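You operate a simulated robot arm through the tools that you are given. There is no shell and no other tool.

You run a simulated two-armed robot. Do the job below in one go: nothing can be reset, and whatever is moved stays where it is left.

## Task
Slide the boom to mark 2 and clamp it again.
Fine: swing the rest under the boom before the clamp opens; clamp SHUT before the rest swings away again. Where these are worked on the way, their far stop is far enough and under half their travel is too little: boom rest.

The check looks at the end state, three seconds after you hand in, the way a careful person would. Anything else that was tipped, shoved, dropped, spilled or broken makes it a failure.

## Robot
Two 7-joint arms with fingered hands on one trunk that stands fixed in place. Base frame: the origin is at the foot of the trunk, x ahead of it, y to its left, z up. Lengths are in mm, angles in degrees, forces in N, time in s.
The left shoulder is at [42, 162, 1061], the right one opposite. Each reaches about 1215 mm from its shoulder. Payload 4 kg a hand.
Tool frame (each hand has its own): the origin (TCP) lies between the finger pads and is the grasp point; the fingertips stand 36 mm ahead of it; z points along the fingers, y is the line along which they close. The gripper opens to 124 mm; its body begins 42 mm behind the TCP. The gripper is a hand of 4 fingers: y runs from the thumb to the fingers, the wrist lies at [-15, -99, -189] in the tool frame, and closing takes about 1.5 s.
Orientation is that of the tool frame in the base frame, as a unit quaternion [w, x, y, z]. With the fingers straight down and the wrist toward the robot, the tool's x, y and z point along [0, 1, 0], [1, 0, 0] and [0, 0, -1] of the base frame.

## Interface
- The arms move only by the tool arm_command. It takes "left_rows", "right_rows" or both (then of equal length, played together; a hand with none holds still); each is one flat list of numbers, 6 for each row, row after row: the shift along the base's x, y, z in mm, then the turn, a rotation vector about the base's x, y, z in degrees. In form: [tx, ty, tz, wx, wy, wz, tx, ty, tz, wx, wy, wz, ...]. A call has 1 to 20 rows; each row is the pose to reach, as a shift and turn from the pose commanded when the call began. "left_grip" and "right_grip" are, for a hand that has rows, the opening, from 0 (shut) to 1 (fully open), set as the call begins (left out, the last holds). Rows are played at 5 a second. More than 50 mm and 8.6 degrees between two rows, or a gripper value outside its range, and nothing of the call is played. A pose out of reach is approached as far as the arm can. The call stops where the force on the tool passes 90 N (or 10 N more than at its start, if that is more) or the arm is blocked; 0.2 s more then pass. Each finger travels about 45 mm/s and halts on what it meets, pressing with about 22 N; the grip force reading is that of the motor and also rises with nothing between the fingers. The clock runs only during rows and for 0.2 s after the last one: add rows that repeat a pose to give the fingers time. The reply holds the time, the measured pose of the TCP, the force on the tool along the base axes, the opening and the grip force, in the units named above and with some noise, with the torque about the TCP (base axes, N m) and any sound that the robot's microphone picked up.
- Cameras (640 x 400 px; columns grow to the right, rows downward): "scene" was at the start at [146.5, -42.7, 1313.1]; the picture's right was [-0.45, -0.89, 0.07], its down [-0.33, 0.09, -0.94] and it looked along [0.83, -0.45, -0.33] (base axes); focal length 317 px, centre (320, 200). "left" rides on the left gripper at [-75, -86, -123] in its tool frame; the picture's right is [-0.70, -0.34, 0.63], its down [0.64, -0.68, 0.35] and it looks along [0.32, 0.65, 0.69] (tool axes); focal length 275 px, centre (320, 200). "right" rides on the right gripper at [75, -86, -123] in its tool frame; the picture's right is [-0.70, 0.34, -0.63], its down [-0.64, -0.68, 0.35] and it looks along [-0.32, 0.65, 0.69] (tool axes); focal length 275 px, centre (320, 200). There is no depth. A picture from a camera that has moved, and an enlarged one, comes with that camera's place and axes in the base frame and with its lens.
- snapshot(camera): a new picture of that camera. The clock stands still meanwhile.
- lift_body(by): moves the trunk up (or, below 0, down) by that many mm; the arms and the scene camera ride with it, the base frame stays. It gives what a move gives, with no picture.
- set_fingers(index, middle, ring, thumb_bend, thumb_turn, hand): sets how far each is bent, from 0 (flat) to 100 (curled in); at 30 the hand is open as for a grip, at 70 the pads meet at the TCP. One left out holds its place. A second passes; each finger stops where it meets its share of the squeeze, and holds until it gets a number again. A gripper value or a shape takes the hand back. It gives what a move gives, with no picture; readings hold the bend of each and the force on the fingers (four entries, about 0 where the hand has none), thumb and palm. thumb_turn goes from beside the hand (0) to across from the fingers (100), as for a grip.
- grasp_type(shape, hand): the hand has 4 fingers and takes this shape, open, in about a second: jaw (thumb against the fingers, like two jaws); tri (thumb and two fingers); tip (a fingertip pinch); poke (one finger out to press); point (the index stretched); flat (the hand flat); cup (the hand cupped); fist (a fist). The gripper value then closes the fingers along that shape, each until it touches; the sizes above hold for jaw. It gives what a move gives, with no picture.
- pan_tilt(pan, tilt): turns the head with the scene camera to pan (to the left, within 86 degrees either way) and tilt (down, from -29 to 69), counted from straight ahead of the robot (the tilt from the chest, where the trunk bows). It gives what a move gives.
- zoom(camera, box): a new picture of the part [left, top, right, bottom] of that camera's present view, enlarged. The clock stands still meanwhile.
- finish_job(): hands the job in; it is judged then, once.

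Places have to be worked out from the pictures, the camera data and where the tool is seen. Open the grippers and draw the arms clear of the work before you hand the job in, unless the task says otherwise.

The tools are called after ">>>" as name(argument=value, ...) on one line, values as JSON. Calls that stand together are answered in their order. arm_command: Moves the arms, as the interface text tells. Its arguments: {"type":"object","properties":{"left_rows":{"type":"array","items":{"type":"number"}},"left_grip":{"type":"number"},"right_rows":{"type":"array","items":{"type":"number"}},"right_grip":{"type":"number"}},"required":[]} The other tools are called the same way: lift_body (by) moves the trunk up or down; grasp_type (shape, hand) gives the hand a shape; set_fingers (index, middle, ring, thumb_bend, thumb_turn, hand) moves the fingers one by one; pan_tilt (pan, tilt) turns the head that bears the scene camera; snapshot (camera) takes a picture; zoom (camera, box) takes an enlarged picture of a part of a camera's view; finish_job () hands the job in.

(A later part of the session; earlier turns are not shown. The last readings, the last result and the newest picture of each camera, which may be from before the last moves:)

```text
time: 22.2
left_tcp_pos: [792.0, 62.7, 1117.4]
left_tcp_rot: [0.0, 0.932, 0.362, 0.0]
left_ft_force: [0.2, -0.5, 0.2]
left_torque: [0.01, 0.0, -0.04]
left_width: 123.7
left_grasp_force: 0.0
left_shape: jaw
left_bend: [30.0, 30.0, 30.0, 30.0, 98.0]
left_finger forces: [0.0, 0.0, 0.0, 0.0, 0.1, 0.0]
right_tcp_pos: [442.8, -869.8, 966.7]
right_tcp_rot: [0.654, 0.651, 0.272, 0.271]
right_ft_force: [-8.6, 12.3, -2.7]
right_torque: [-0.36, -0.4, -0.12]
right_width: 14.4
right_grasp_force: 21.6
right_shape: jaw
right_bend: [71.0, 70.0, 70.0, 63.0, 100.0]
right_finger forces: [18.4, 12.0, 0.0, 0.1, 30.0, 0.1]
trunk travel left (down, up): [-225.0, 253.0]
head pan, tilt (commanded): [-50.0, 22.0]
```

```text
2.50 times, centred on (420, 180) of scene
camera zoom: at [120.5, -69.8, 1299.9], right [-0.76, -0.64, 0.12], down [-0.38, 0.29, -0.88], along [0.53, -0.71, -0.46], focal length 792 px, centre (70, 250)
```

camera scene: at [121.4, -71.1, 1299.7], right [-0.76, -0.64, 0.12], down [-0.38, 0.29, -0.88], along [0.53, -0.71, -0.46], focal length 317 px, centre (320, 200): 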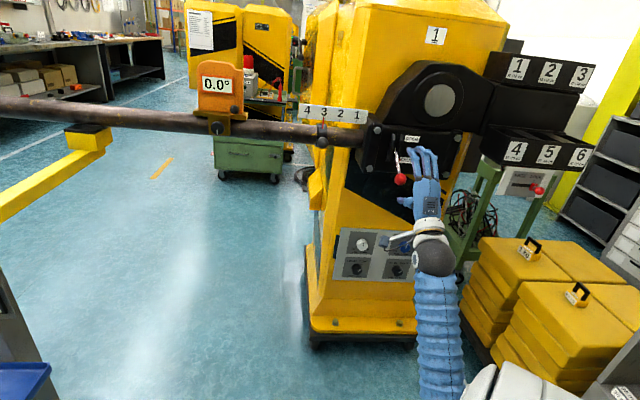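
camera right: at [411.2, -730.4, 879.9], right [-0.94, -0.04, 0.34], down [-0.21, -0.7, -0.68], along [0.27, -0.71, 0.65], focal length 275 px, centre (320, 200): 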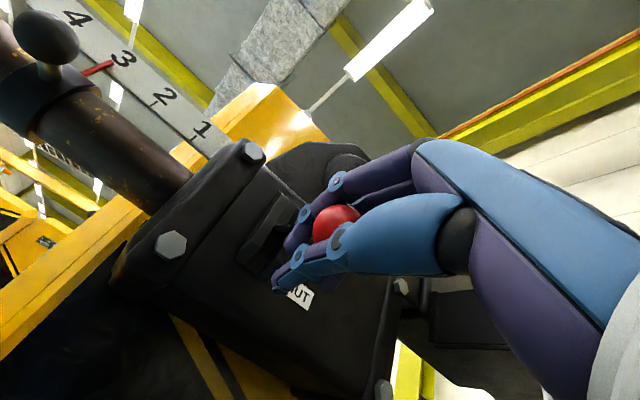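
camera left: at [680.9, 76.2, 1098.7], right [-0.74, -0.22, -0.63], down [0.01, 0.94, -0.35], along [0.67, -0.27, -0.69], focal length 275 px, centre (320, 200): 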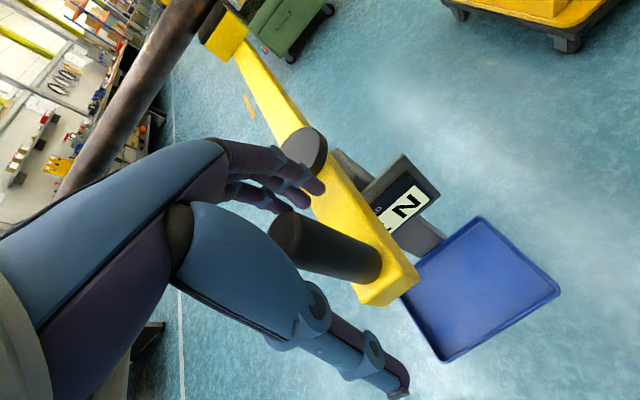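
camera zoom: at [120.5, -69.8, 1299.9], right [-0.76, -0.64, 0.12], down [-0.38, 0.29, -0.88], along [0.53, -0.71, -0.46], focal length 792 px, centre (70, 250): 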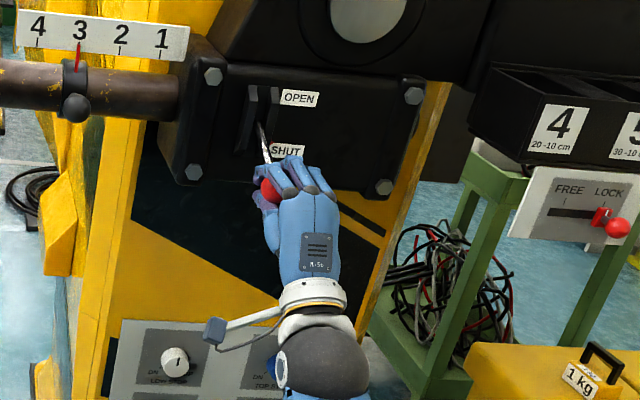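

The hand has enclosed the ball. I lift the lever along its arc gently, pitching the hand with it, first about 18°.

>>> arm_command(right_rows=[-2.4, 2.4, 5, 1, 1, 0, -4.7, 4.7, 10.3, 2.1, 2.1, 0, -6.7, 6.7, 15.7, 3.2, 3.2, 0, -8.6, 8.6, 21.2, 4.2, 4.2, 0, -10.3, 10.3, 27, 5.6, 5.6, 0, -11.8, 11.8, 32.7, 7.1, 7.1, 0])

>>> zoom(camera="scene", box=[330, 100, 510, 260])

>>> snapshot(camera="right")

```text
time: 23.6
left_tcp_pos: [796.7, 59.4, 1115.6]
left_tcp_rot: [-0.002, 0.932, 0.362, -0.001]
left_ft_force: [-0.1, 0.2, -0.5]
left_torque: [0.02, 0.0, 0.02]
left_width: 124.1
left_grasp_force: 0.1
left_shape: jaw
left_bend: [30.0, 30.0, 30.0, 30.0, 98.0]
left_finger forces: [0.0, 0.1, 0.1, 0.1, 0.0, 0.1]
right_tcp_pos: [434.6, -860.4, 994.4]
right_tcp_rot: [0.593, 0.709, 0.294, 0.244]
right_ft_force: [35.4, -37.9, 3.0]
right_torque: [0.76, 0.65, -0.53]
right_width: 11.3
right_grasp_force: 21.9
right_shape: jaw
right_bend: [66.0, 70.0, 70.0, 64.0, 100.0]
right_finger forces: [33.2, 14.4, 0.0, 0.0, 19.0, 0.0]
trunk travel left (down, up): [-225.0, 253.0]
head pan, tilt (commanded): [-50.0, 22.0]
```

```text
2.50 times, centred on (420, 180) of scene
camera zoom: at [124.1, -73.7, 1299.3], right [-0.76, -0.64, 0.12], down [-0.38, 0.29, -0.88], along [0.53, -0.71, -0.46], focal length 792 px, centre (70, 250)
```

zoom: 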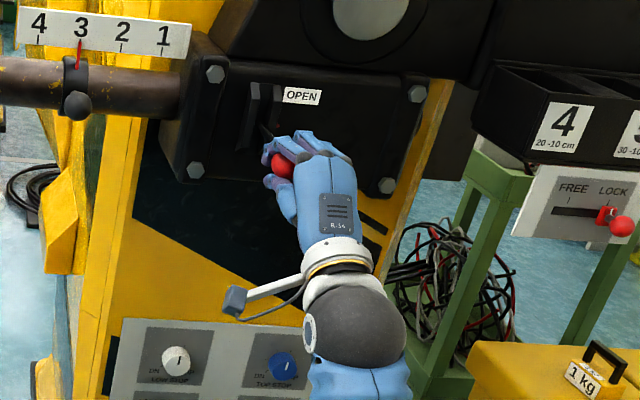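

```text
taken
camera right: at [392.7, -711.1, 931.1], right [-0.89, -0.09, 0.45], down [-0.3, -0.61, -0.73], along [0.34, -0.79, 0.52], focal length 275 px, centre (320, 200)
```

right: 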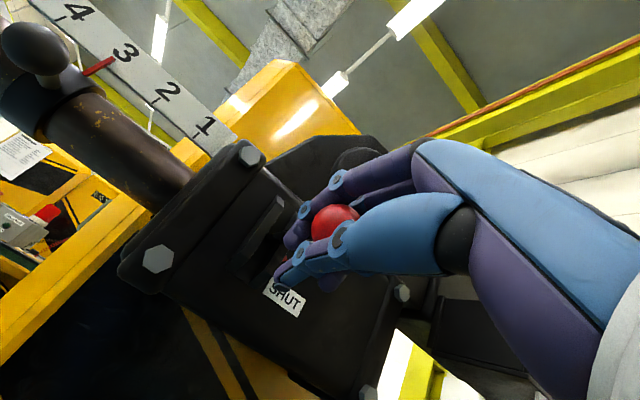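

The lever is rising, but 52 N of outward pull shows my arc runs some mm too far out. I continue with the path shifted inward.

>>> arm_command(right_rows=[2.5, -2.5, 5, 1.2, 1.2, 0, 3.2, -3.2, 11, 2.6, 2.6, 0, 3.2, -3.2, 17, 4, 4, 0, 2.8, -2.8, 23, 5.6, 5.6, 0, 2.8, -2.8, 29, 7, 7, 0, 2.8, -2.8, 35, 8.4, 8.4, 0])

>>> zoom(camera="scene", box=[330, 100, 510, 260])

>>> snapshot(camera="right")

```text
time: 25.0
left_tcp_pos: [794.2, 62.5, 1114.4]
left_tcp_rot: [-0.001, 0.932, 0.363, 0.0]
left_ft_force: [-0.1, -0.2, 0.0]
left_torque: [-0.02, 0.0, -0.04]
left_width: 123.9
left_grasp_force: 0.1
left_shape: jaw
left_bend: [30.0, 30.0, 30.0, 30.0, 98.0]
left_finger forces: [0.1, 0.0, 0.1, 0.0, 0.0, 0.0]
right_tcp_pos: [437.5, -862.9, 1032.5]
right_tcp_rot: [0.516, 0.765, 0.319, 0.214]
right_ft_force: [8.1, -3.0, -7.5]
right_torque: [0.28, 0.51, -0.27]
right_width: 10.9
right_grasp_force: 22.4
right_shape: jaw
right_bend: [67.0, 70.0, 70.0, 64.0, 100.0]
right_finger forces: [29.9, 15.4, 0.1, 0.1, 24.8, 0.0]
trunk travel left (down, up): [-225.0, 253.0]
head pan, tilt (commanded): [-50.0, 22.0]
```

```text
2.50 times, centred on (420, 180) of scene
camera zoom: at [122.2, -71.3, 1299.7], right [-0.76, -0.64, 0.12], down [-0.38, 0.29, -0.88], along [0.53, -0.71, -0.46], focal length 792 px, centre (70, 250)
```

zoom: 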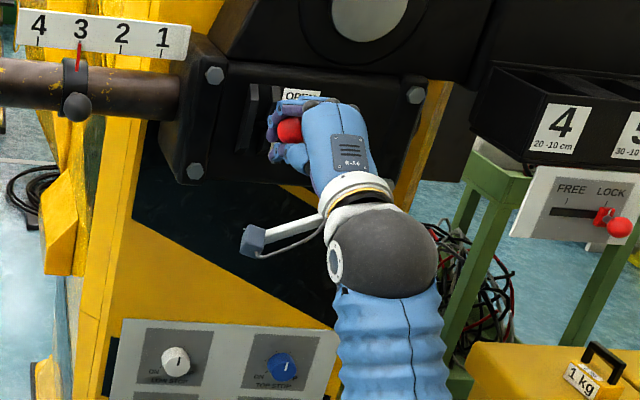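

```text
taken
camera right: at [387.7, -706.2, 997.8], right [-0.82, -0.17, 0.55], down [-0.41, -0.5, -0.76], along [0.41, -0.85, 0.34], focal length 275 px, centre (320, 200)
```

right: 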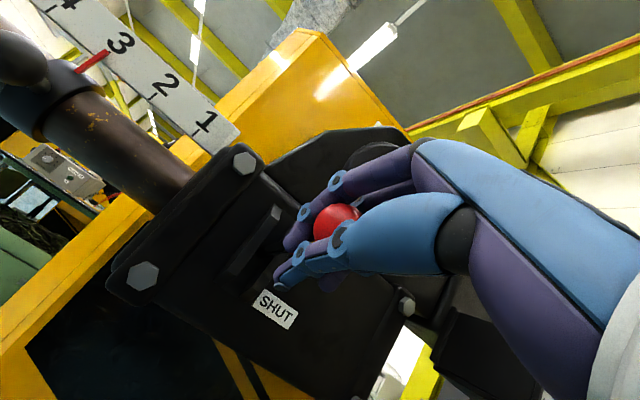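

Forces are small and the lever is about level. I continue upward toward OPEN.

>>> arm_command(right_rows=[0.2, -0.2, 6, 1.2, 1.2, 0, 0.6, -0.6, 12.3, 2.4, 2.4, 0, 1.2, -1.2, 18.4, 3.6, 3.6, 0, 1.9, -1.9, 24.4, 4.8, 4.8, 0, 2.9, -2.9, 30.4, 6, 6, 0, 4, -4, 36.3, 7.2, 7.2, 0])

>>> zoom(camera="scene", box=[330, 100, 510, 260])

>>> snapshot(camera="scene")

```text
time: 26.4
left_tcp_pos: [797.2, 58.3, 1114.4]
left_tcp_rot: [-0.002, 0.932, 0.363, -0.001]
left_ft_force: [-0.1, 0.9, 0.5]
left_torque: [-0.03, 0.02, 0.01]
left_width: 124.0
left_grasp_force: 0.0
left_shape: jaw
left_bend: [30.0, 30.0, 30.0, 30.0, 98.0]
left_finger forces: [0.0, 0.0, 0.0, 0.0, 0.0, 0.0]
right_tcp_pos: [443.7, -867.4, 1062.1]
right_tcp_rot: [0.443, 0.81, 0.337, 0.185]
right_ft_force: [15.4, -5.7, -45.2]
right_torque: [0.54, 0.93, -0.07]
right_width: 12.9
right_grasp_force: 22.1
right_shape: jaw
right_bend: [70.0, 70.0, 70.0, 62.0, 100.0]
right_finger forces: [30.1, 21.0, 0.1, 0.0, 34.8, 0.0]
trunk travel left (down, up): [-225.0, 253.0]
head pan, tilt (commanded): [-50.0, 22.0]
```

```text
2.50 times, centred on (420, 180) of scene
camera zoom: at [124.3, -74.5, 1298.7], right [-0.76, -0.64, 0.12], down [-0.38, 0.29, -0.88], along [0.53, -0.71, -0.47], focal length 792 px, centre (70, 250)
```

zoom: 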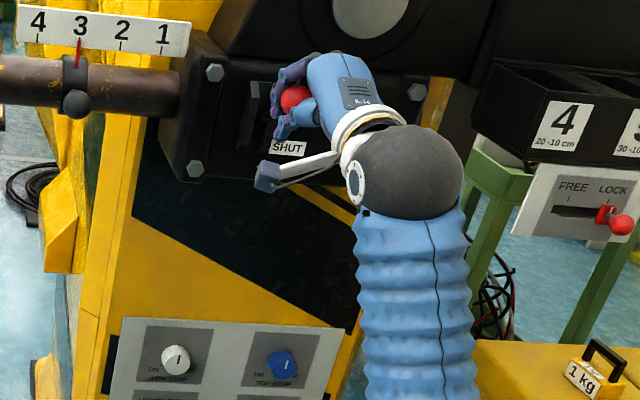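

```text
taken
camera scene: at [124.3, -74.5, 1298.7], right [-0.76, -0.64, 0.12], down [-0.38, 0.29, -0.88], along [0.53, -0.71, -0.47], focal length 317 px, centre (320, 200)
```

scene: 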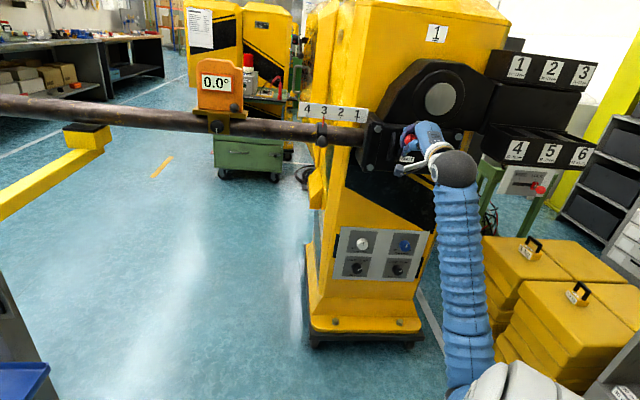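

Now 45 N resist upward, either a stiffer zone or the stop. I look from the hand camera.

>>> snapshot(camera="right")

>>> zoom(camera="scene", box=[360, 110, 460, 180])

```text
taken
camera right: at [391.3, -709.4, 1055.6], right [-0.74, -0.24, 0.63], down [-0.51, -0.4, -0.76], along [0.44, -0.88, 0.17], focal length 275 px, centre (320, 200)
```

right: 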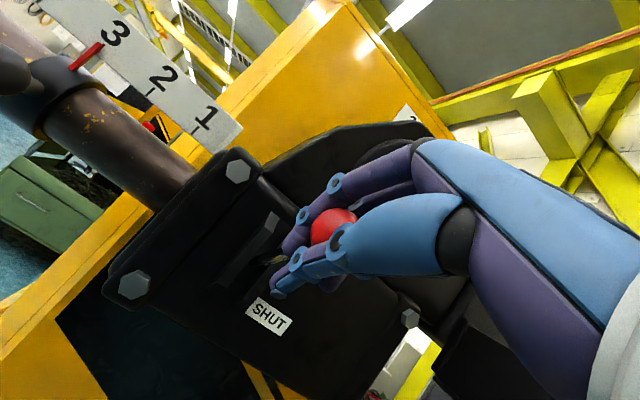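

```text
5.71 times, centred on (410, 145) of scene
camera zoom: at [124.3, -74.5, 1298.7], right [-0.76, -0.64, 0.12], down [-0.38, 0.29, -0.88], along [0.53, -0.71, -0.47], focal length 1811 px, centre (-194, 514)
```

zoom: 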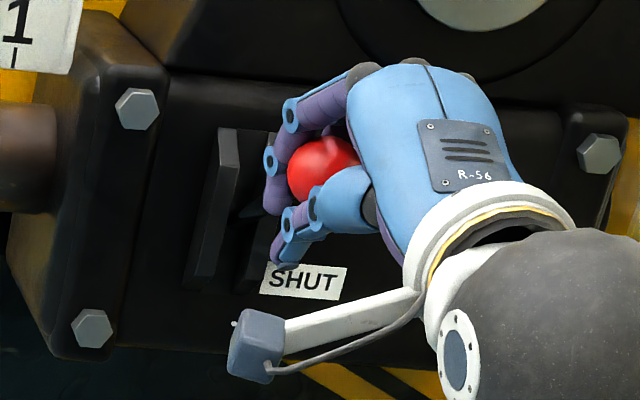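

I push up a little further in small steps to see whether it is the stop.

>>> arm_command(right_rows=[0.7, -0.7, 2, 0.4, 0.4, 0, 1.4, -1.4, 4, 0.8, 0.8, 0, 1.4, -1.4, 4, 0.8, 0.8, 0])

>>> zoom(camera="scene", box=[360, 110, 460, 180])

```text
time: 27.2
left_tcp_pos: [795.7, 59.9, 1113.1]
left_tcp_rot: [-0.002, 0.932, 0.362, -0.001]
left_ft_force: [-0.5, -0.2, -0.1]
left_torque: [0.0, 0.01, 0.0]
left_width: 124.0
left_grasp_force: 0.0
left_shape: jaw
left_bend: [30.0, 30.0, 30.0, 30.0, 98.0]
left_finger forces: [0.0, 0.0, 0.1, 0.0, 0.0, 0.0]
right_tcp_pos: [444.6, -869.0, 1067.1]
right_tcp_rot: [0.436, 0.814, 0.338, 0.18]
right_ft_force: [6.9, 8.8, -62.2]
right_torque: [0.3, 0.6, 0.11]
right_width: 16.7
right_grasp_force: 22.0
right_shape: jaw
right_bend: [70.0, 70.0, 70.0, 60.0, 100.0]
right_finger forces: [31.2, 19.6, 0.0, 0.0, 43.4, 0.0]
trunk travel left (down, up): [-225.0, 253.0]
head pan, tilt (commanded): [-50.0, 22.0]
```

```text
5.71 times, centred on (410, 145) of scene
camera zoom: at [124.3, -74.7, 1299.0], right [-0.76, -0.64, 0.12], down [-0.38, 0.29, -0.88], along [0.53, -0.71, -0.47], focal length 1811 px, centre (-194, 514)
```

zoom: 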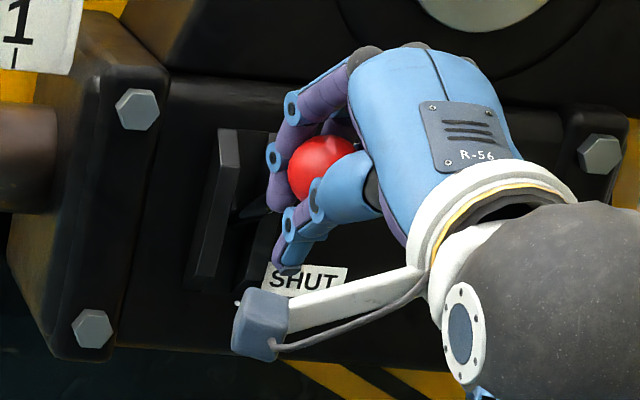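

The ball did not move with the last step while the thumb yielded: this looks like the OPEN stop. I relieve the pressure and open the hand to see where the lever stays.

>>> arm_command(right_rows=[-1.4, 1.4, -5, 0, 0, 0, -1.4, 1.4, -8, 0, 0, 0, -1.4, 1.4, -8, 0, 0, 0, -1.4, 1.4, -8, 0, 0, 0, -1.4, 1.4, -8, 0, 0, 0, -1.4, 1.4, -8, 0, 0, 0, -1.4, 1.4, -8, 0, 0, 0, -1.4, 1.4, -8, 0, 0, 0], right_grip=1)

>>> zoom(camera="scene", box=[360, 110, 460, 180])

>>> snapshot(camera="right")

```text
time: 29.0
left_tcp_pos: [793.8, 63.0, 1115.6]
left_tcp_rot: [0.0, 0.932, 0.362, 0.0]
left_ft_force: [0.6, 0.8, -0.5]
left_torque: [0.03, 0.03, 0.0]
left_width: 123.9
left_grasp_force: 0.0
left_shape: jaw
left_bend: [30.0, 30.0, 30.0, 30.0, 98.0]
left_finger forces: [0.0, 0.1, 0.0, 0.1, 0.1, 0.0]
right_tcp_pos: [439.6, -864.9, 1067.2]
right_tcp_rot: [0.44, 0.812, 0.338, 0.182]
right_ft_force: [0.9, -0.7, 0.0]
right_torque: [-0.02, 0.03, -0.01]
right_width: 123.3
right_grasp_force: 0.1
right_shape: jaw
right_bend: [30.0, 30.0, 30.0, 30.0, 98.0]
right_finger forces: [0.0, 0.0, 0.1, 0.1, 0.0, 0.1]
trunk travel left (down, up): [-225.0, 253.0]
head pan, tilt (commanded): [-50.0, 22.0]
```

```text
5.71 times, centred on (410, 145) of scene
camera zoom: at [121.2, -70.8, 1299.8], right [-0.76, -0.64, 0.12], down [-0.38, 0.29, -0.88], along [0.53, -0.71, -0.46], focal length 1811 px, centre (-194, 514)
```

zoom: 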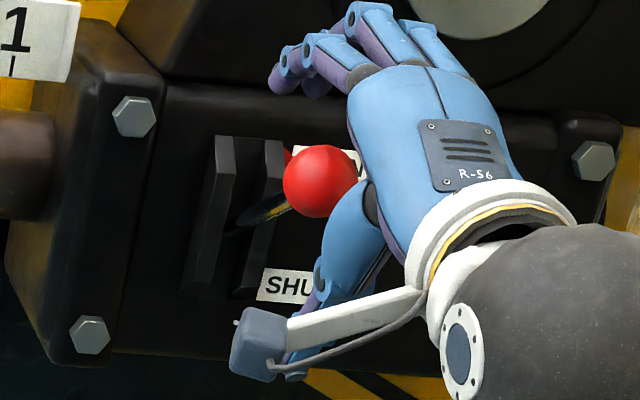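

```text
taken
camera right: at [388.2, -706.2, 1060.4], right [-0.74, -0.25, 0.63], down [-0.51, -0.4, -0.76], along [0.44, -0.88, 0.17], focal length 275 px, centre (320, 200)
```

right: 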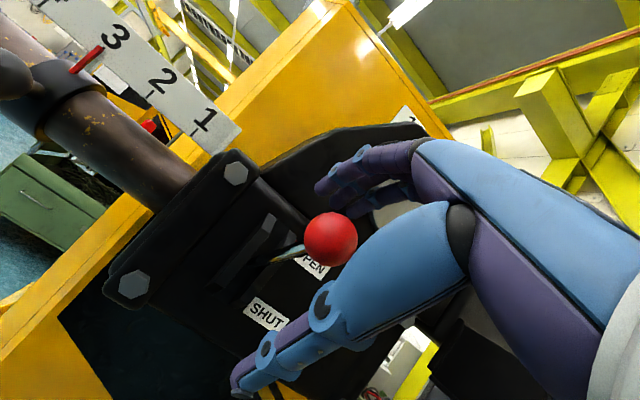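

The lever now stands symmetric above its start (ball at (448, -874, 1076)), at the OPEN label. I check the load and the 0.0° display, then back the hand off straight along its fingers.

>>> arm_command(right_rows=[-18, 18, 14, 0, 0, 0, -36, 36, 28, 0, 0, 0, -54, 54, 42, 0, 0, 0, -72, 72, 56, 0, 0, 0])

>>> zoom(camera="scene", box=[280, 50, 480, 200])

>>> pan_tilt(pan=-30, tilt=22)

>>> snapshot(camera="scene")

```text
time: 30.0
left_tcp_pos: [793.0, 62.1, 1116.0]
left_tcp_rot: [0.0, 0.932, 0.363, 0.0]
left_ft_force: [-1.0, -0.4, -0.4]
left_torque: [0.03, -0.01, 0.01]
left_width: 123.8
left_grasp_force: 0.0
left_shape: jaw
left_bend: [30.0, 30.0, 30.0, 30.0, 98.0]
left_finger forces: [0.0, 0.1, 0.0, 0.1, 0.1, 0.1]
right_tcp_pos: [365.5, -792.5, 1120.2]
right_tcp_rot: [0.44, 0.812, 0.337, 0.182]
right_ft_force: [0.4, -0.2, 0.0]
right_torque: [0.01, -0.03, -0.03]
right_width: 123.9
right_grasp_force: 0.1
right_shape: jaw
right_bend: [30.0, 30.0, 30.0, 30.0, 98.0]
right_finger forces: [0.0, 0.0, 0.0, 0.0, 0.0, 0.1]
trunk travel left (down, up): [-225.0, 253.0]
head pan, tilt (commanded): [-50.0, 22.0]
```

```text
2.67 times, centred on (380, 125) of scene
camera zoom: at [120.9, -70.6, 1299.9], right [-0.76, -0.64, 0.12], down [-0.38, 0.29, -0.88], along [0.53, -0.71, -0.46], focal length 845 px, centre (160, 400)
```

zoom: 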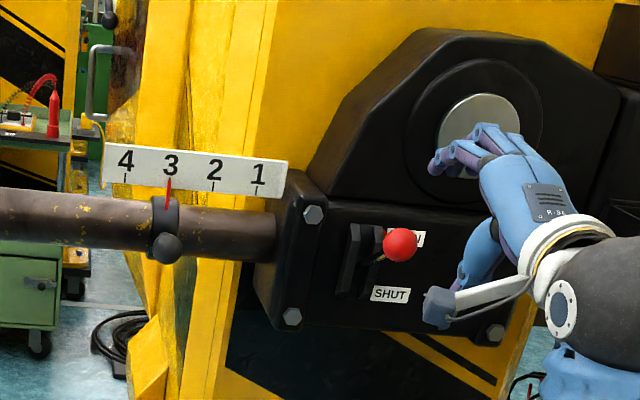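

```text
time: 30.8
left_tcp_pos: [793.4, 62.5, 1115.8]
left_tcp_rot: [0.0, 0.932, 0.362, 0.0]
left_ft_force: [-0.1, -0.1, 0.4]
left_torque: [-0.01, -0.01, 0.0]
left_width: 123.7
left_grasp_force: 0.1
left_shape: jaw
left_bend: [30.0, 30.0, 30.0, 30.0, 98.0]
left_finger forces: [0.1, 0.0, 0.1, 0.0, 0.0, 0.0]
right_tcp_pos: [364.4, -792.7, 1120.8]
right_tcp_rot: [0.439, 0.812, 0.338, 0.182]
right_ft_force: [0.7, -0.4, -0.4]
right_torque: [0.0, -0.03, 0.01]
right_width: 123.9
right_grasp_force: 0.0
right_shape: jaw
right_bend: [30.0, 30.0, 30.0, 30.0, 98.0]
right_finger forces: [0.0, 0.0, 0.0, 0.0, 0.0, 0.1]
trunk travel left (down, up): [-225.0, 253.0]
head pan, tilt (commanded): [-30.0, 22.0]
```

```text
taken
camera scene: at [141.5, -46.1, 1296.6], right [-0.49, -0.87, 0.08], down [-0.46, 0.19, -0.87], along [0.74, -0.46, -0.49], focal length 317 px, centre (320, 200)
```

scene: 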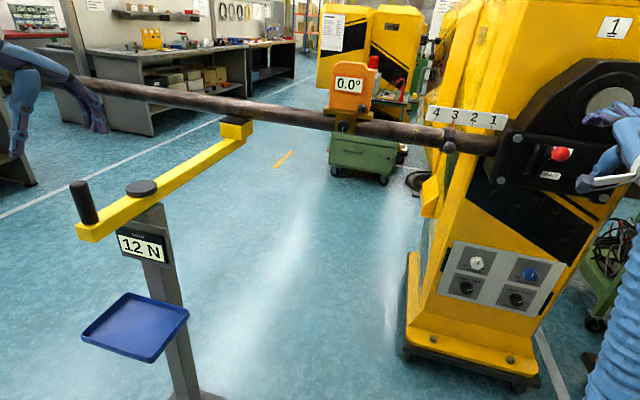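

Load 12 N, 0.0°, lever at OPEN. For sliding I will push sideways with the closed right hand against the ball handle of the collar (ball at about (663, -773, 1028)), from its outer side. I close the hand and carry it in front of the boom, outboard of the ball.

>>> arm_command(right_rows=[30, 17, 0, 0, 0, 0, 65, 37, -10, 0, 0, 0, 105, 60, -25, 0, 0, 0, 145, 83, -40, 0, 0, 0, 185, 106, -55, 0, 0, 0, 225, 128, -65, 0, 0, 0, 265, 151, -75, 0, 0, 0, 301, 172, -81, 0, 0, 0], right_grip=0)

>>> snapshot(camera="right")

>>> snapshot(camera="scene")

```text
time: 32.6
left_tcp_pos: [793.7, 62.0, 1114.9]
left_tcp_rot: [0.001, 0.932, 0.363, 0.0]
left_ft_force: [0.0, 0.0, -0.1]
left_torque: [0.03, 0.06, -0.03]
left_width: 123.8
left_grasp_force: 0.0
left_shape: jaw
left_bend: [30.0, 30.0, 30.0, 30.0, 98.0]
left_finger forces: [0.0, 0.1, 0.0, 0.0, 0.0, 0.0]
right_tcp_pos: [672.6, -621.4, 1038.4]
right_tcp_rot: [0.441, 0.811, 0.338, 0.182]
right_ft_force: [0.3, 0.5, 0.1]
right_torque: [-0.03, 0.0, 0.0]
right_width: 0.1
right_grasp_force: 13.8
right_shape: jaw
right_bend: [70.0, 70.0, 70.0, 71.0, 100.0]
right_finger forces: [0.0, 0.1, 0.0, 0.1, 0.0, 0.0]
trunk travel left (down, up): [-225.0, 253.0]
head pan, tilt (commanded): [-30.0, 22.0]
```

```text
taken
camera right: at [620.2, -463.3, 1032.6], right [-0.74, -0.25, 0.63], down [-0.51, -0.4, -0.76], along [0.44, -0.88, 0.17], focal length 275 px, centre (320, 200)
```

right: 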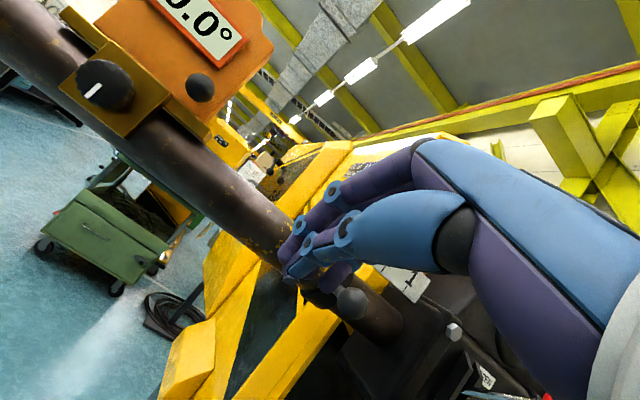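

```text
taken
camera scene: at [142.1, -45.6, 1296.5], right [-0.49, -0.87, 0.08], down [-0.46, 0.19, -0.87], along [0.74, -0.46, -0.49], focal length 317 px, centre (320, 200)
```

scene: 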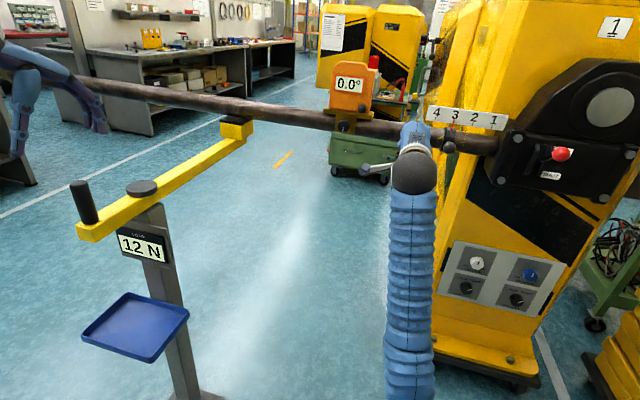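

The hand is 108 mm outboard of the ball and 106 mm in front of it. I go in toward the boom until the fingertips are level with the ball, still outboard of it.

>>> arm_command(right_rows=[16, -17, -3, 0, 0, 0, 32, -34, -6, 0, 0, 0, 48, -52, -9, 0, 0, 0, 58, -62, -12, 0, 0, 0])

>>> snapshot(camera="right")

>>> zoom(camera="scene", box=[360, 80, 560, 220])

```text
time: 33.6
left_tcp_pos: [793.7, 62.4, 1116.9]
left_tcp_rot: [0.001, 0.932, 0.362, 0.001]
left_ft_force: [0.0, 0.4, -0.4]
left_torque: [0.01, 0.0, 0.04]
left_width: 124.1
left_grasp_force: 0.0
left_shape: jaw
left_bend: [30.0, 30.0, 30.0, 30.0, 98.0]
left_finger forces: [0.0, 0.0, 0.1, 0.1, 0.0, 0.1]
right_tcp_pos: [725.8, -684.1, 1027.8]
right_tcp_rot: [0.439, 0.812, 0.339, 0.182]
right_ft_force: [0.0, -0.1, -0.6]
right_torque: [-0.01, 0.0, -0.01]
right_width: 0.3
right_grasp_force: 21.9
right_shape: jaw
right_bend: [70.0, 70.0, 70.0, 71.0, 100.0]
right_finger forces: [0.0, 0.0, 0.1, 0.0, 0.0, 0.0]
trunk travel left (down, up): [-225.0, 253.0]
head pan, tilt (commanded): [-30.0, 22.0]
```

```text
taken
camera right: at [674.8, -524.9, 1023.4], right [-0.74, -0.25, 0.63], down [-0.51, -0.4, -0.76], along [0.44, -0.88, 0.17], focal length 275 px, centre (320, 200)
```

right: 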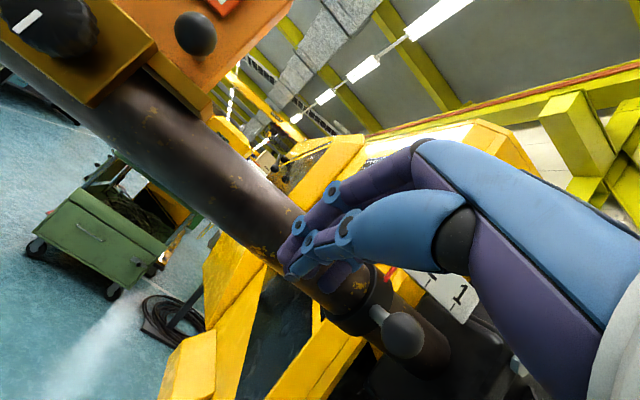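

```text
2.86 times, centred on (460, 150) of scene
camera zoom: at [141.7, -46.0, 1296.6], right [-0.49, -0.87, 0.08], down [-0.46, 0.19, -0.87], along [0.74, -0.46, -0.49], focal length 906 px, centre (-80, 343)
```

zoom: 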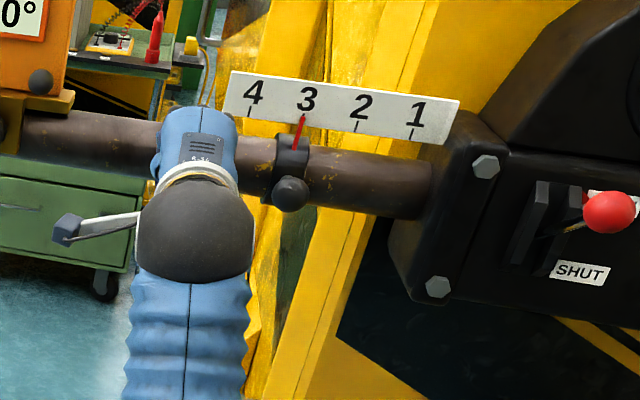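

Ball refined to (668, -773, 1021). I go 12 mm deeper and approach the ball along the boom direction until about the expected contact.

>>> arm_command(right_rows=[4, -4.5, -1, 0, 0, 0, 8, -9, -2, 0, 0, 0, 2.5, -14, -2, 0, 0, 0, -3, -19, -2, 0, 0, 0, -8.5, -24, -2, 0, 0, 0])

>>> snapshot(camera="right")

>>> zoom(camera="scene", box=[360, 80, 560, 220])

```text
time: 34.8
left_tcp_pos: [793.6, 61.6, 1116.0]
left_tcp_rot: [0.0, 0.932, 0.362, 0.001]
left_ft_force: [0.8, 0.1, 0.6]
left_torque: [-0.02, -0.04, 0.05]
left_width: 123.6
left_grasp_force: 0.0
left_shape: jaw
left_bend: [30.0, 30.0, 30.0, 30.0, 98.0]
left_finger forces: [0.0, 0.0, 0.0, 0.0, 0.0, 0.1]
right_tcp_pos: [716.9, -706.2, 1025.5]
right_tcp_rot: [0.441, 0.812, 0.337, 0.182]
right_ft_force: [-0.7, 0.3, 0.1]
right_torque: [0.01, 0.03, 0.0]
right_width: 0.1
right_grasp_force: 22.1
right_shape: jaw
right_bend: [70.0, 70.0, 70.0, 71.0, 100.0]
right_finger forces: [0.0, 0.0, 0.0, 0.0, 0.0, 0.0]
trunk travel left (down, up): [-225.0, 253.0]
head pan, tilt (commanded): [-30.0, 22.0]
```

```text
taken
camera right: at [665.8, -547.9, 1020.6], right [-0.74, -0.25, 0.63], down [-0.51, -0.4, -0.76], along [0.44, -0.88, 0.17], focal length 275 px, centre (320, 200)
```

right: 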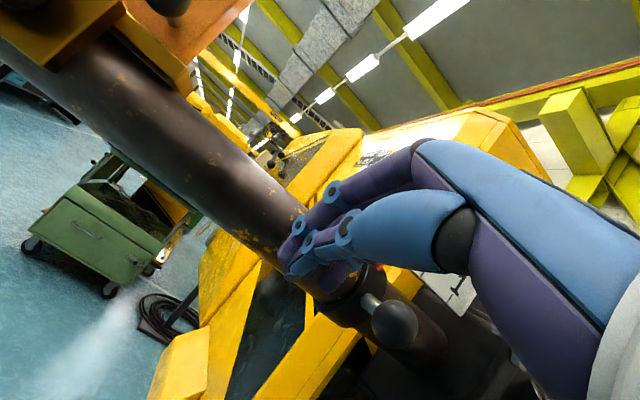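

```text
2.86 times, centred on (460, 150) of scene
camera zoom: at [141.6, -46.1, 1296.6], right [-0.49, -0.87, 0.08], down [-0.46, 0.19, -0.87], along [0.74, -0.46, -0.49], focal length 906 px, centre (-80, 343)
```

zoom: 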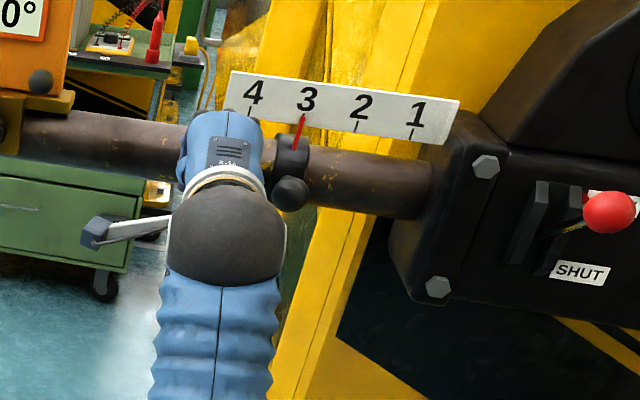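

Not touching yet. I continue along the boom direction in small steps.

>>> arm_command(right_rows=[-3, -2.7, 0, 0, 0, 0, -6, -5.4, 0, 0, 0, 0, -9, -8.2, 0, 0, 0, 0, -11, -10.2, 0, 0, 0, 0])

>>> zoom(camera="scene", box=[400, 100, 520, 180])

```text
time: 35.8
left_tcp_pos: [792.9, 61.5, 1115.0]
left_tcp_rot: [0.0, 0.932, 0.362, 0.0]
left_ft_force: [0.2, -0.4, -0.4]
left_torque: [0.0, 0.02, 0.02]
left_width: 124.2
left_grasp_force: 0.0
left_shape: jaw
left_bend: [30.0, 30.0, 30.0, 30.0, 98.0]
left_finger forces: [0.0, 0.0, 0.1, 0.1, 0.0, 0.1]
right_tcp_pos: [707.2, -718.0, 1025.5]
right_tcp_rot: [0.44, 0.812, 0.338, 0.182]
right_ft_force: [1.0, 0.5, 0.0]
right_torque: [-0.04, 0.01, 0.02]
right_width: 0.0
right_grasp_force: 22.0
right_shape: jaw
right_bend: [70.0, 70.0, 70.0, 71.0, 100.0]
right_finger forces: [0.1, 0.0, 0.0, 0.0, 0.1, 0.0]
trunk travel left (down, up): [-225.0, 253.0]
head pan, tilt (commanded): [-30.0, 22.0]
```

```text
5.00 times, centred on (460, 140) of scene
camera zoom: at [141.7, -46.0, 1296.6], right [-0.49, -0.87, 0.08], down [-0.46, 0.19, -0.87], along [0.74, -0.46, -0.49], focal length 1585 px, centre (-380, 500)
```

zoom: 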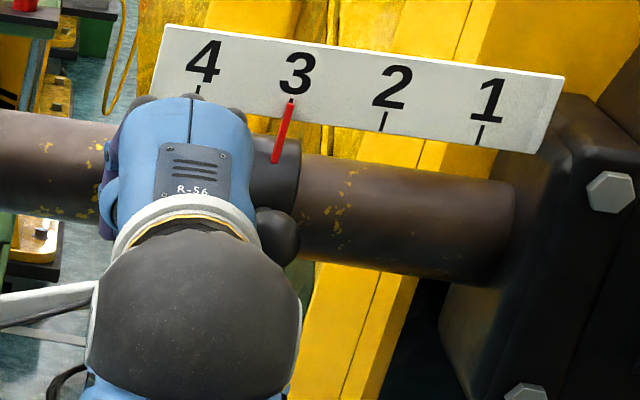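

Still free. A few more millimetres.

>>> arm_command(right_rows=[-2.2, -2, 0, 0, 0, 0, -4.4, -4, 0, 0, 0, 0, -6.6, -6.1, 0, 0, 0, 0, -8.8, -8.2, 0, 0, 0, 0])

>>> zoom(camera="scene", box=[400, 100, 520, 180])

>>> snapshot(camera="right")

```text
time: 36.8
left_tcp_pos: [794.0, 63.2, 1115.4]
left_tcp_rot: [0.0, 0.932, 0.362, 0.0]
left_ft_force: [0.1, 0.6, 0.1]
left_torque: [0.0, 0.01, -0.02]
left_width: 123.9
left_grasp_force: 0.0
left_shape: jaw
left_bend: [30.0, 30.0, 30.0, 30.0, 98.0]
left_finger forces: [0.0, 0.0, 0.0, 0.0, 0.0, 0.1]
right_tcp_pos: [698.6, -725.0, 1026.1]
right_tcp_rot: [0.44, 0.812, 0.337, 0.183]
right_ft_force: [-0.9, -1.1, 1.2]
right_torque: [0.01, 0.01, 0.04]
right_width: 0.0
right_grasp_force: 22.1
right_shape: jaw
right_bend: [70.0, 70.0, 70.0, 71.0, 100.0]
right_finger forces: [0.1, 0.0, 0.1, 0.0, 0.0, 0.0]
trunk travel left (down, up): [-225.0, 253.0]
head pan, tilt (commanded): [-30.0, 22.0]
```

```text
5.00 times, centred on (460, 140) of scene
camera zoom: at [141.7, -46.0, 1296.6], right [-0.49, -0.87, 0.08], down [-0.46, 0.19, -0.87], along [0.74, -0.46, -0.49], focal length 1585 px, centre (-380, 500)
```

zoom: 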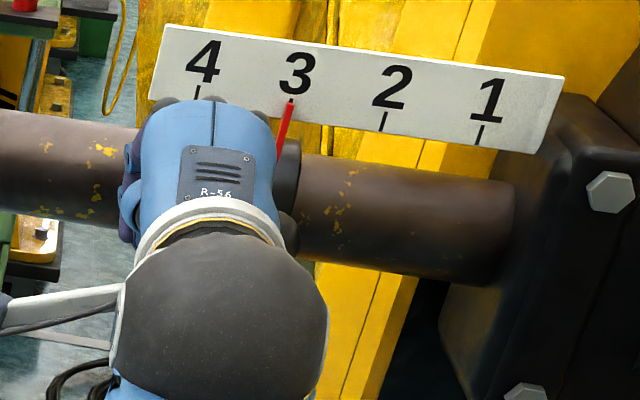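

```text
taken
camera right: at [647.5, -566.4, 1021.2], right [-0.74, -0.25, 0.63], down [-0.51, -0.4, -0.76], along [0.44, -0.88, 0.17], focal length 275 px, centre (320, 200)
```

right: 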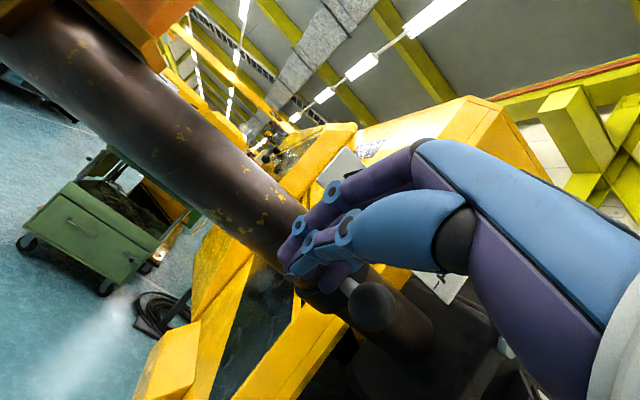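

The ring finger is now right beside the ball's stem. I continue in 2–3 mm steps until the force shows contact.

>>> arm_command(right_rows=[-1.5, -1.4, 0, 0, 0, 0, -3, -2.8, 0, 0, 0, 0, -4.5, -4.1, 0, 0, 0, 0, -5.9, -5.4, 0, 0, 0, 0, -7.3, -6.8, 0, 0, 0, 0])

>>> zoom(camera="scene", box=[400, 100, 520, 180])

```text
time: 38.0
left_tcp_pos: [793.5, 63.3, 1114.6]
left_tcp_rot: [-0.001, 0.932, 0.362, 0.0]
left_ft_force: [0.2, -0.4, -0.3]
left_torque: [0.0, 0.0, 0.02]
left_width: 124.0
left_grasp_force: 0.1
left_shape: jaw
left_bend: [30.0, 30.0, 30.0, 30.0, 98.0]
left_finger forces: [0.0, 0.0, 0.1, 0.0, 0.1, 0.1]
right_tcp_pos: [691.7, -732.7, 1025.8]
right_tcp_rot: [0.439, 0.812, 0.339, 0.182]
right_ft_force: [-0.2, -0.5, 0.1]
right_torque: [0.02, -0.01, 0.0]
right_width: 0.1
right_grasp_force: 22.0
right_shape: jaw
right_bend: [70.0, 70.0, 70.0, 71.0, 100.0]
right_finger forces: [0.0, 0.1, 0.0, 0.0, 0.0, 0.0]
trunk travel left (down, up): [-225.0, 253.0]
head pan, tilt (commanded): [-30.0, 22.0]
```

```text
5.00 times, centred on (460, 140) of scene
camera zoom: at [141.7, -46.0, 1296.6], right [-0.49, -0.87, 0.08], down [-0.46, 0.19, -0.87], along [0.74, -0.46, -0.49], focal length 1585 px, centre (-380, 500)
```

zoom: 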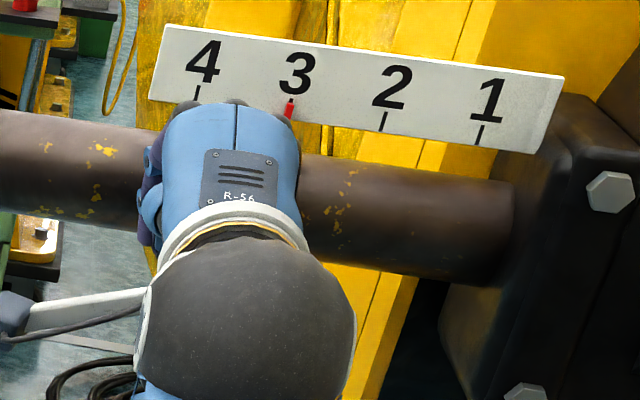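

No contact force yet. I check the hand camera.

>>> zoom(camera="right", box=[240, 180, 440, 340])

```text
2.50 times, centred on (340, 260) of right
camera zoom: at [639.8, -573.3, 1021.2], right [-0.74, -0.25, 0.63], down [-0.52, -0.4, -0.76], along [0.44, -0.88, 0.17], focal length 688 px, centre (270, 50)
```

zoom: 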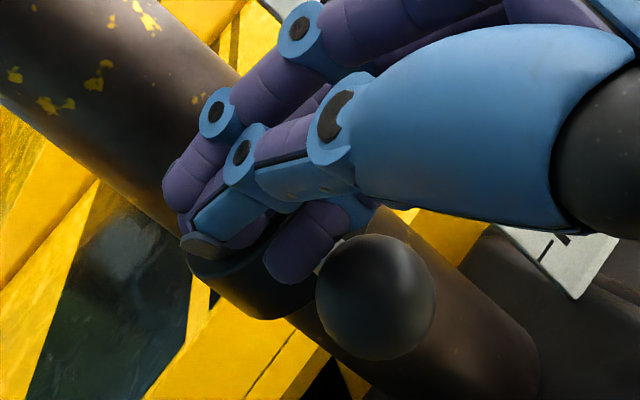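

The ring fingertip is just beside the ball; I keep going slowly.

>>> arm_command(right_rows=[-1.5, -1.4, 0, 0, 0, 0, -3, -2.8, 0, 0, 0, 0, -4.5, -4.1, 0, 0, 0, 0, -5.9, -5.4, 0, 0, 0, 0, -7.3, -6.8, 0, 0, 0, 0])

>>> zoom(camera="right", box=[240, 180, 440, 340])

>>> zoom(camera="scene", box=[400, 100, 520, 180])

```text
time: 39.2
left_tcp_pos: [793.3, 61.6, 1115.8]
left_tcp_rot: [0.0, 0.932, 0.362, 0.0]
left_ft_force: [0.2, -0.6, 0.3]
left_torque: [0.02, 0.0, 0.02]
left_width: 123.8
left_grasp_force: 0.2
left_shape: jaw
left_bend: [30.0, 30.0, 30.0, 30.0, 98.0]
left_finger forces: [0.1, 0.0, 0.1, 0.0, 0.0, 0.0]
right_tcp_pos: [684.3, -738.6, 1027.5]
right_tcp_rot: [0.44, 0.811, 0.338, 0.183]
right_ft_force: [3.7, 2.3, 1.6]
right_torque: [-0.05, -0.03, 0.11]
right_width: 0.1
right_grasp_force: 21.8
right_shape: jaw
right_bend: [70.0, 70.0, 70.0, 71.0, 100.0]
right_finger forces: [0.0, 0.0, 4.7, 0.0, 0.0, 0.0]
trunk travel left (down, up): [-225.0, 253.0]
head pan, tilt (commanded): [-30.0, 22.0]
```

```text
2.50 times, centred on (340, 260) of right
camera zoom: at [633.0, -580.5, 1021.4], right [-0.74, -0.25, 0.63], down [-0.51, -0.4, -0.76], along [0.44, -0.88, 0.17], focal length 688 px, centre (270, 50)
```

zoom: 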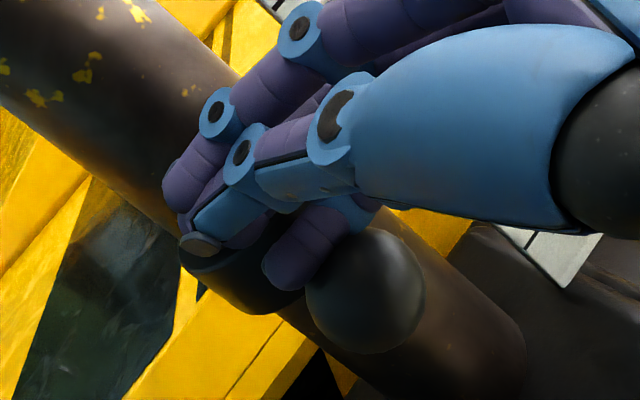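

```text
5.00 times, centred on (460, 140) of scene
camera zoom: at [141.9, -45.7, 1296.6], right [-0.49, -0.87, 0.08], down [-0.46, 0.19, -0.87], along [0.74, -0.46, -0.49], focal length 1585 px, centre (-380, 500)
```

zoom: 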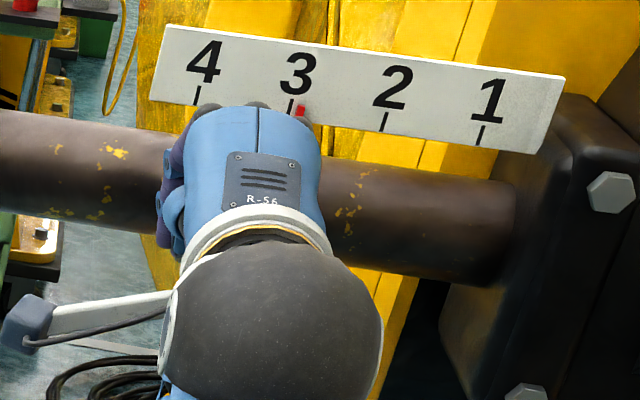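

Contact: ring finger 4.7 N and the boom already slid a few mm (pointer now right of tick 3) at only ~5 N. I push on along the boom axis by 25 mm.

>>> arm_command(right_rows=[-3, -2.8, 0, 0, 0, 0, -6, -5.6, 0, 0, 0, 0, -9.1, -8.5, 0, 0, 0, 0, -12.2, -11.3, 0, 0, 0, 0, -15.2, -14.2, 0, 0, 0, 0, -18.2, -17, 0, 0, 0, 0])

>>> zoom(camera="right", box=[240, 180, 440, 340])

>>> zoom(camera="scene", box=[400, 100, 520, 180])

```text
time: 40.6
left_tcp_pos: [793.2, 62.7, 1115.2]
left_tcp_rot: [0.0, 0.932, 0.363, 0.0]
left_ft_force: [-0.4, -0.1, -0.2]
left_torque: [0.04, 0.01, 0.01]
left_width: 123.8
left_grasp_force: 0.0
left_shape: jaw
left_bend: [30.0, 30.0, 30.0, 30.0, 98.0]
left_finger forces: [0.0, 0.0, 0.0, 0.0, 0.0, 0.0]
right_tcp_pos: [666.6, -755.1, 1026.0]
right_tcp_rot: [0.44, 0.813, 0.337, 0.181]
right_ft_force: [4.0, 1.0, 1.1]
right_torque: [-0.02, 0.03, 0.13]
right_width: 0.1
right_grasp_force: 22.3
right_shape: jaw
right_bend: [70.0, 70.0, 70.0, 71.0, 100.0]
right_finger forces: [0.0, 0.0, 4.0, 0.1, 0.0, 0.0]
trunk travel left (down, up): [-225.0, 253.0]
head pan, tilt (commanded): [-30.0, 22.0]
```

```text
2.50 times, centred on (340, 260) of right
camera zoom: at [614.7, -596.4, 1021.1], right [-0.74, -0.25, 0.63], down [-0.52, -0.4, -0.76], along [0.44, -0.88, 0.17], focal length 688 px, centre (270, 50)
```

zoom: 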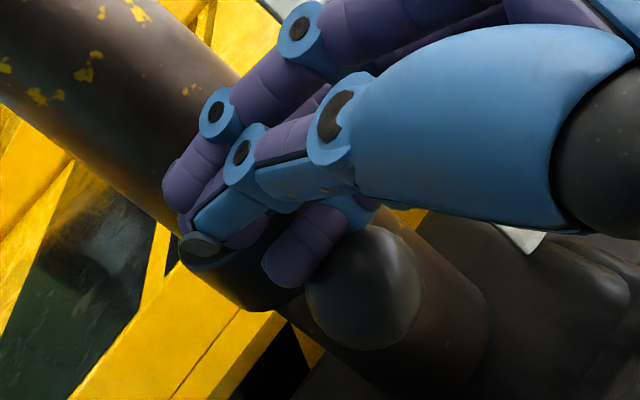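

```text
5.00 times, centred on (460, 140) of scene
camera zoom: at [141.9, -45.9, 1296.6], right [-0.49, -0.87, 0.08], down [-0.46, 0.19, -0.87], along [0.74, -0.46, -0.49], focal length 1585 px, centre (-380, 500)
```

zoom: 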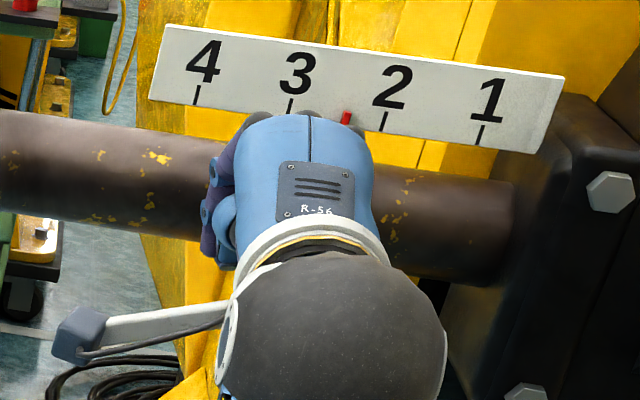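

The pointer has moved 45 px for 24 mm of travel, so marks are about 50 mm apart; about 20 mm remain to tick 2. I push 15 mm more, then refine.

>>> arm_command(right_rows=[-2.2, -2, 0, 0, 0, 0, -4.4, -4.1, 0, 0, 0, 0, -6.6, -6.1, 0, 0, 0, 0, -8.8, -8.2, 0, 0, 0, 0, -11, -10.2, 0, 0, 0, 0])

>>> zoom(camera="scene", box=[430, 100, 510, 150])

```text
time: 41.8
left_tcp_pos: [792.9, 63.3, 1116.2]
left_tcp_rot: [-0.001, 0.932, 0.362, 0.0]
left_ft_force: [0.1, 0.0, 0.0]
left_torque: [-0.01, -0.03, 0.0]
left_width: 123.6
left_grasp_force: 0.2
left_shape: jaw
left_bend: [30.0, 30.0, 30.0, 30.0, 98.0]
left_finger forces: [0.1, 0.0, 0.1, 0.0, 0.1, 0.0]
right_tcp_pos: [655.5, -765.5, 1025.4]
right_tcp_rot: [0.44, 0.812, 0.337, 0.183]
right_ft_force: [4.1, 1.1, 0.4]
right_torque: [-0.04, 0.03, 0.13]
right_width: 0.1
right_grasp_force: 21.9
right_shape: jaw
right_bend: [70.0, 70.0, 70.0, 71.0, 100.0]
right_finger forces: [0.0, 0.0, 4.4, 0.0, 0.1, 0.0]
trunk travel left (down, up): [-225.0, 253.0]
head pan, tilt (commanded): [-30.0, 22.0]
```

```text
8.00 times, centred on (470, 125) of scene
camera zoom: at [141.8, -45.9, 1296.6], right [-0.49, -0.87, 0.08], down [-0.46, 0.19, -0.87], along [0.74, -0.46, -0.49], focal length 2536 px, centre (-880, 800)
```

zoom: 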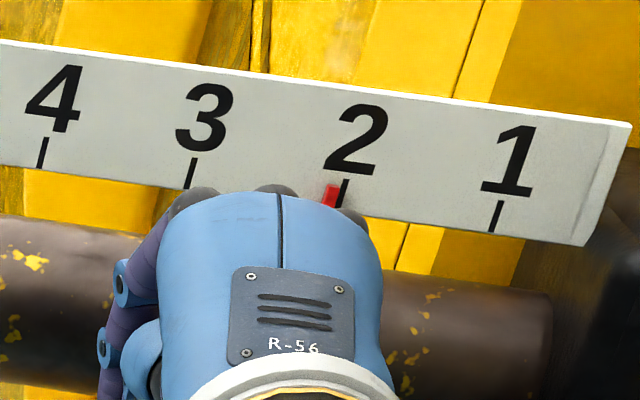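

About 5 mm remain by the picture. I push 4 mm more.

>>> arm_command(right_rows=[-1, -0.9, 0, 0, 0, 0, -2, -1.9, 0, 0, 0, 0, -2.9, -2.7, 0, 0, 0, 0, -2.9, -2.7, 0, 0, 0, 0])

>>> zoom(camera="scene", box=[430, 100, 510, 150])

```text
time: 42.8
left_tcp_pos: [793.8, 62.1, 1115.4]
left_tcp_rot: [0.0, 0.932, 0.363, 0.0]
left_ft_force: [-0.9, -0.2, -0.2]
left_torque: [0.02, 0.0, 0.0]
left_width: 123.9
left_grasp_force: 0.1
left_shape: jaw
left_bend: [30.0, 30.0, 30.0, 30.0, 98.0]
left_finger forces: [0.0, 0.0, 0.0, 0.0, 0.0, 0.0]
right_tcp_pos: [652.9, -768.4, 1026.7]
right_tcp_rot: [0.439, 0.812, 0.339, 0.182]
right_ft_force: [5.4, 1.9, -0.5]
right_torque: [-0.02, -0.06, 0.18]
right_width: 0.1
right_grasp_force: 22.0
right_shape: jaw
right_bend: [70.0, 70.0, 70.0, 71.0, 100.0]
right_finger forces: [0.1, 0.0, 5.0, 0.0, 0.0, 0.1]
trunk travel left (down, up): [-225.0, 253.0]
head pan, tilt (commanded): [-30.0, 22.0]
```

```text
8.00 times, centred on (470, 125) of scene
camera zoom: at [142.1, -45.8, 1296.6], right [-0.49, -0.87, 0.08], down [-0.46, 0.19, -0.87], along [0.74, -0.46, -0.49], focal length 2536 px, centre (-880, 800)
```

zoom: 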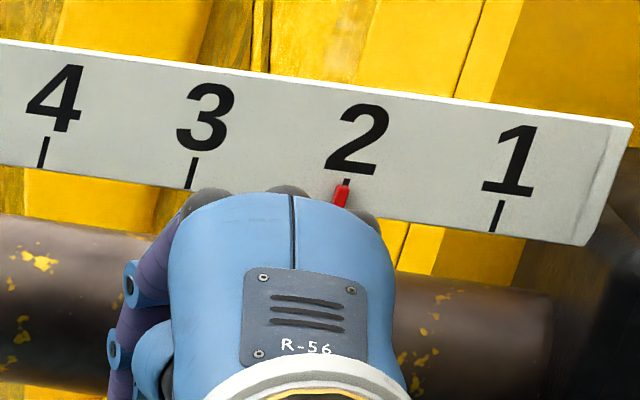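

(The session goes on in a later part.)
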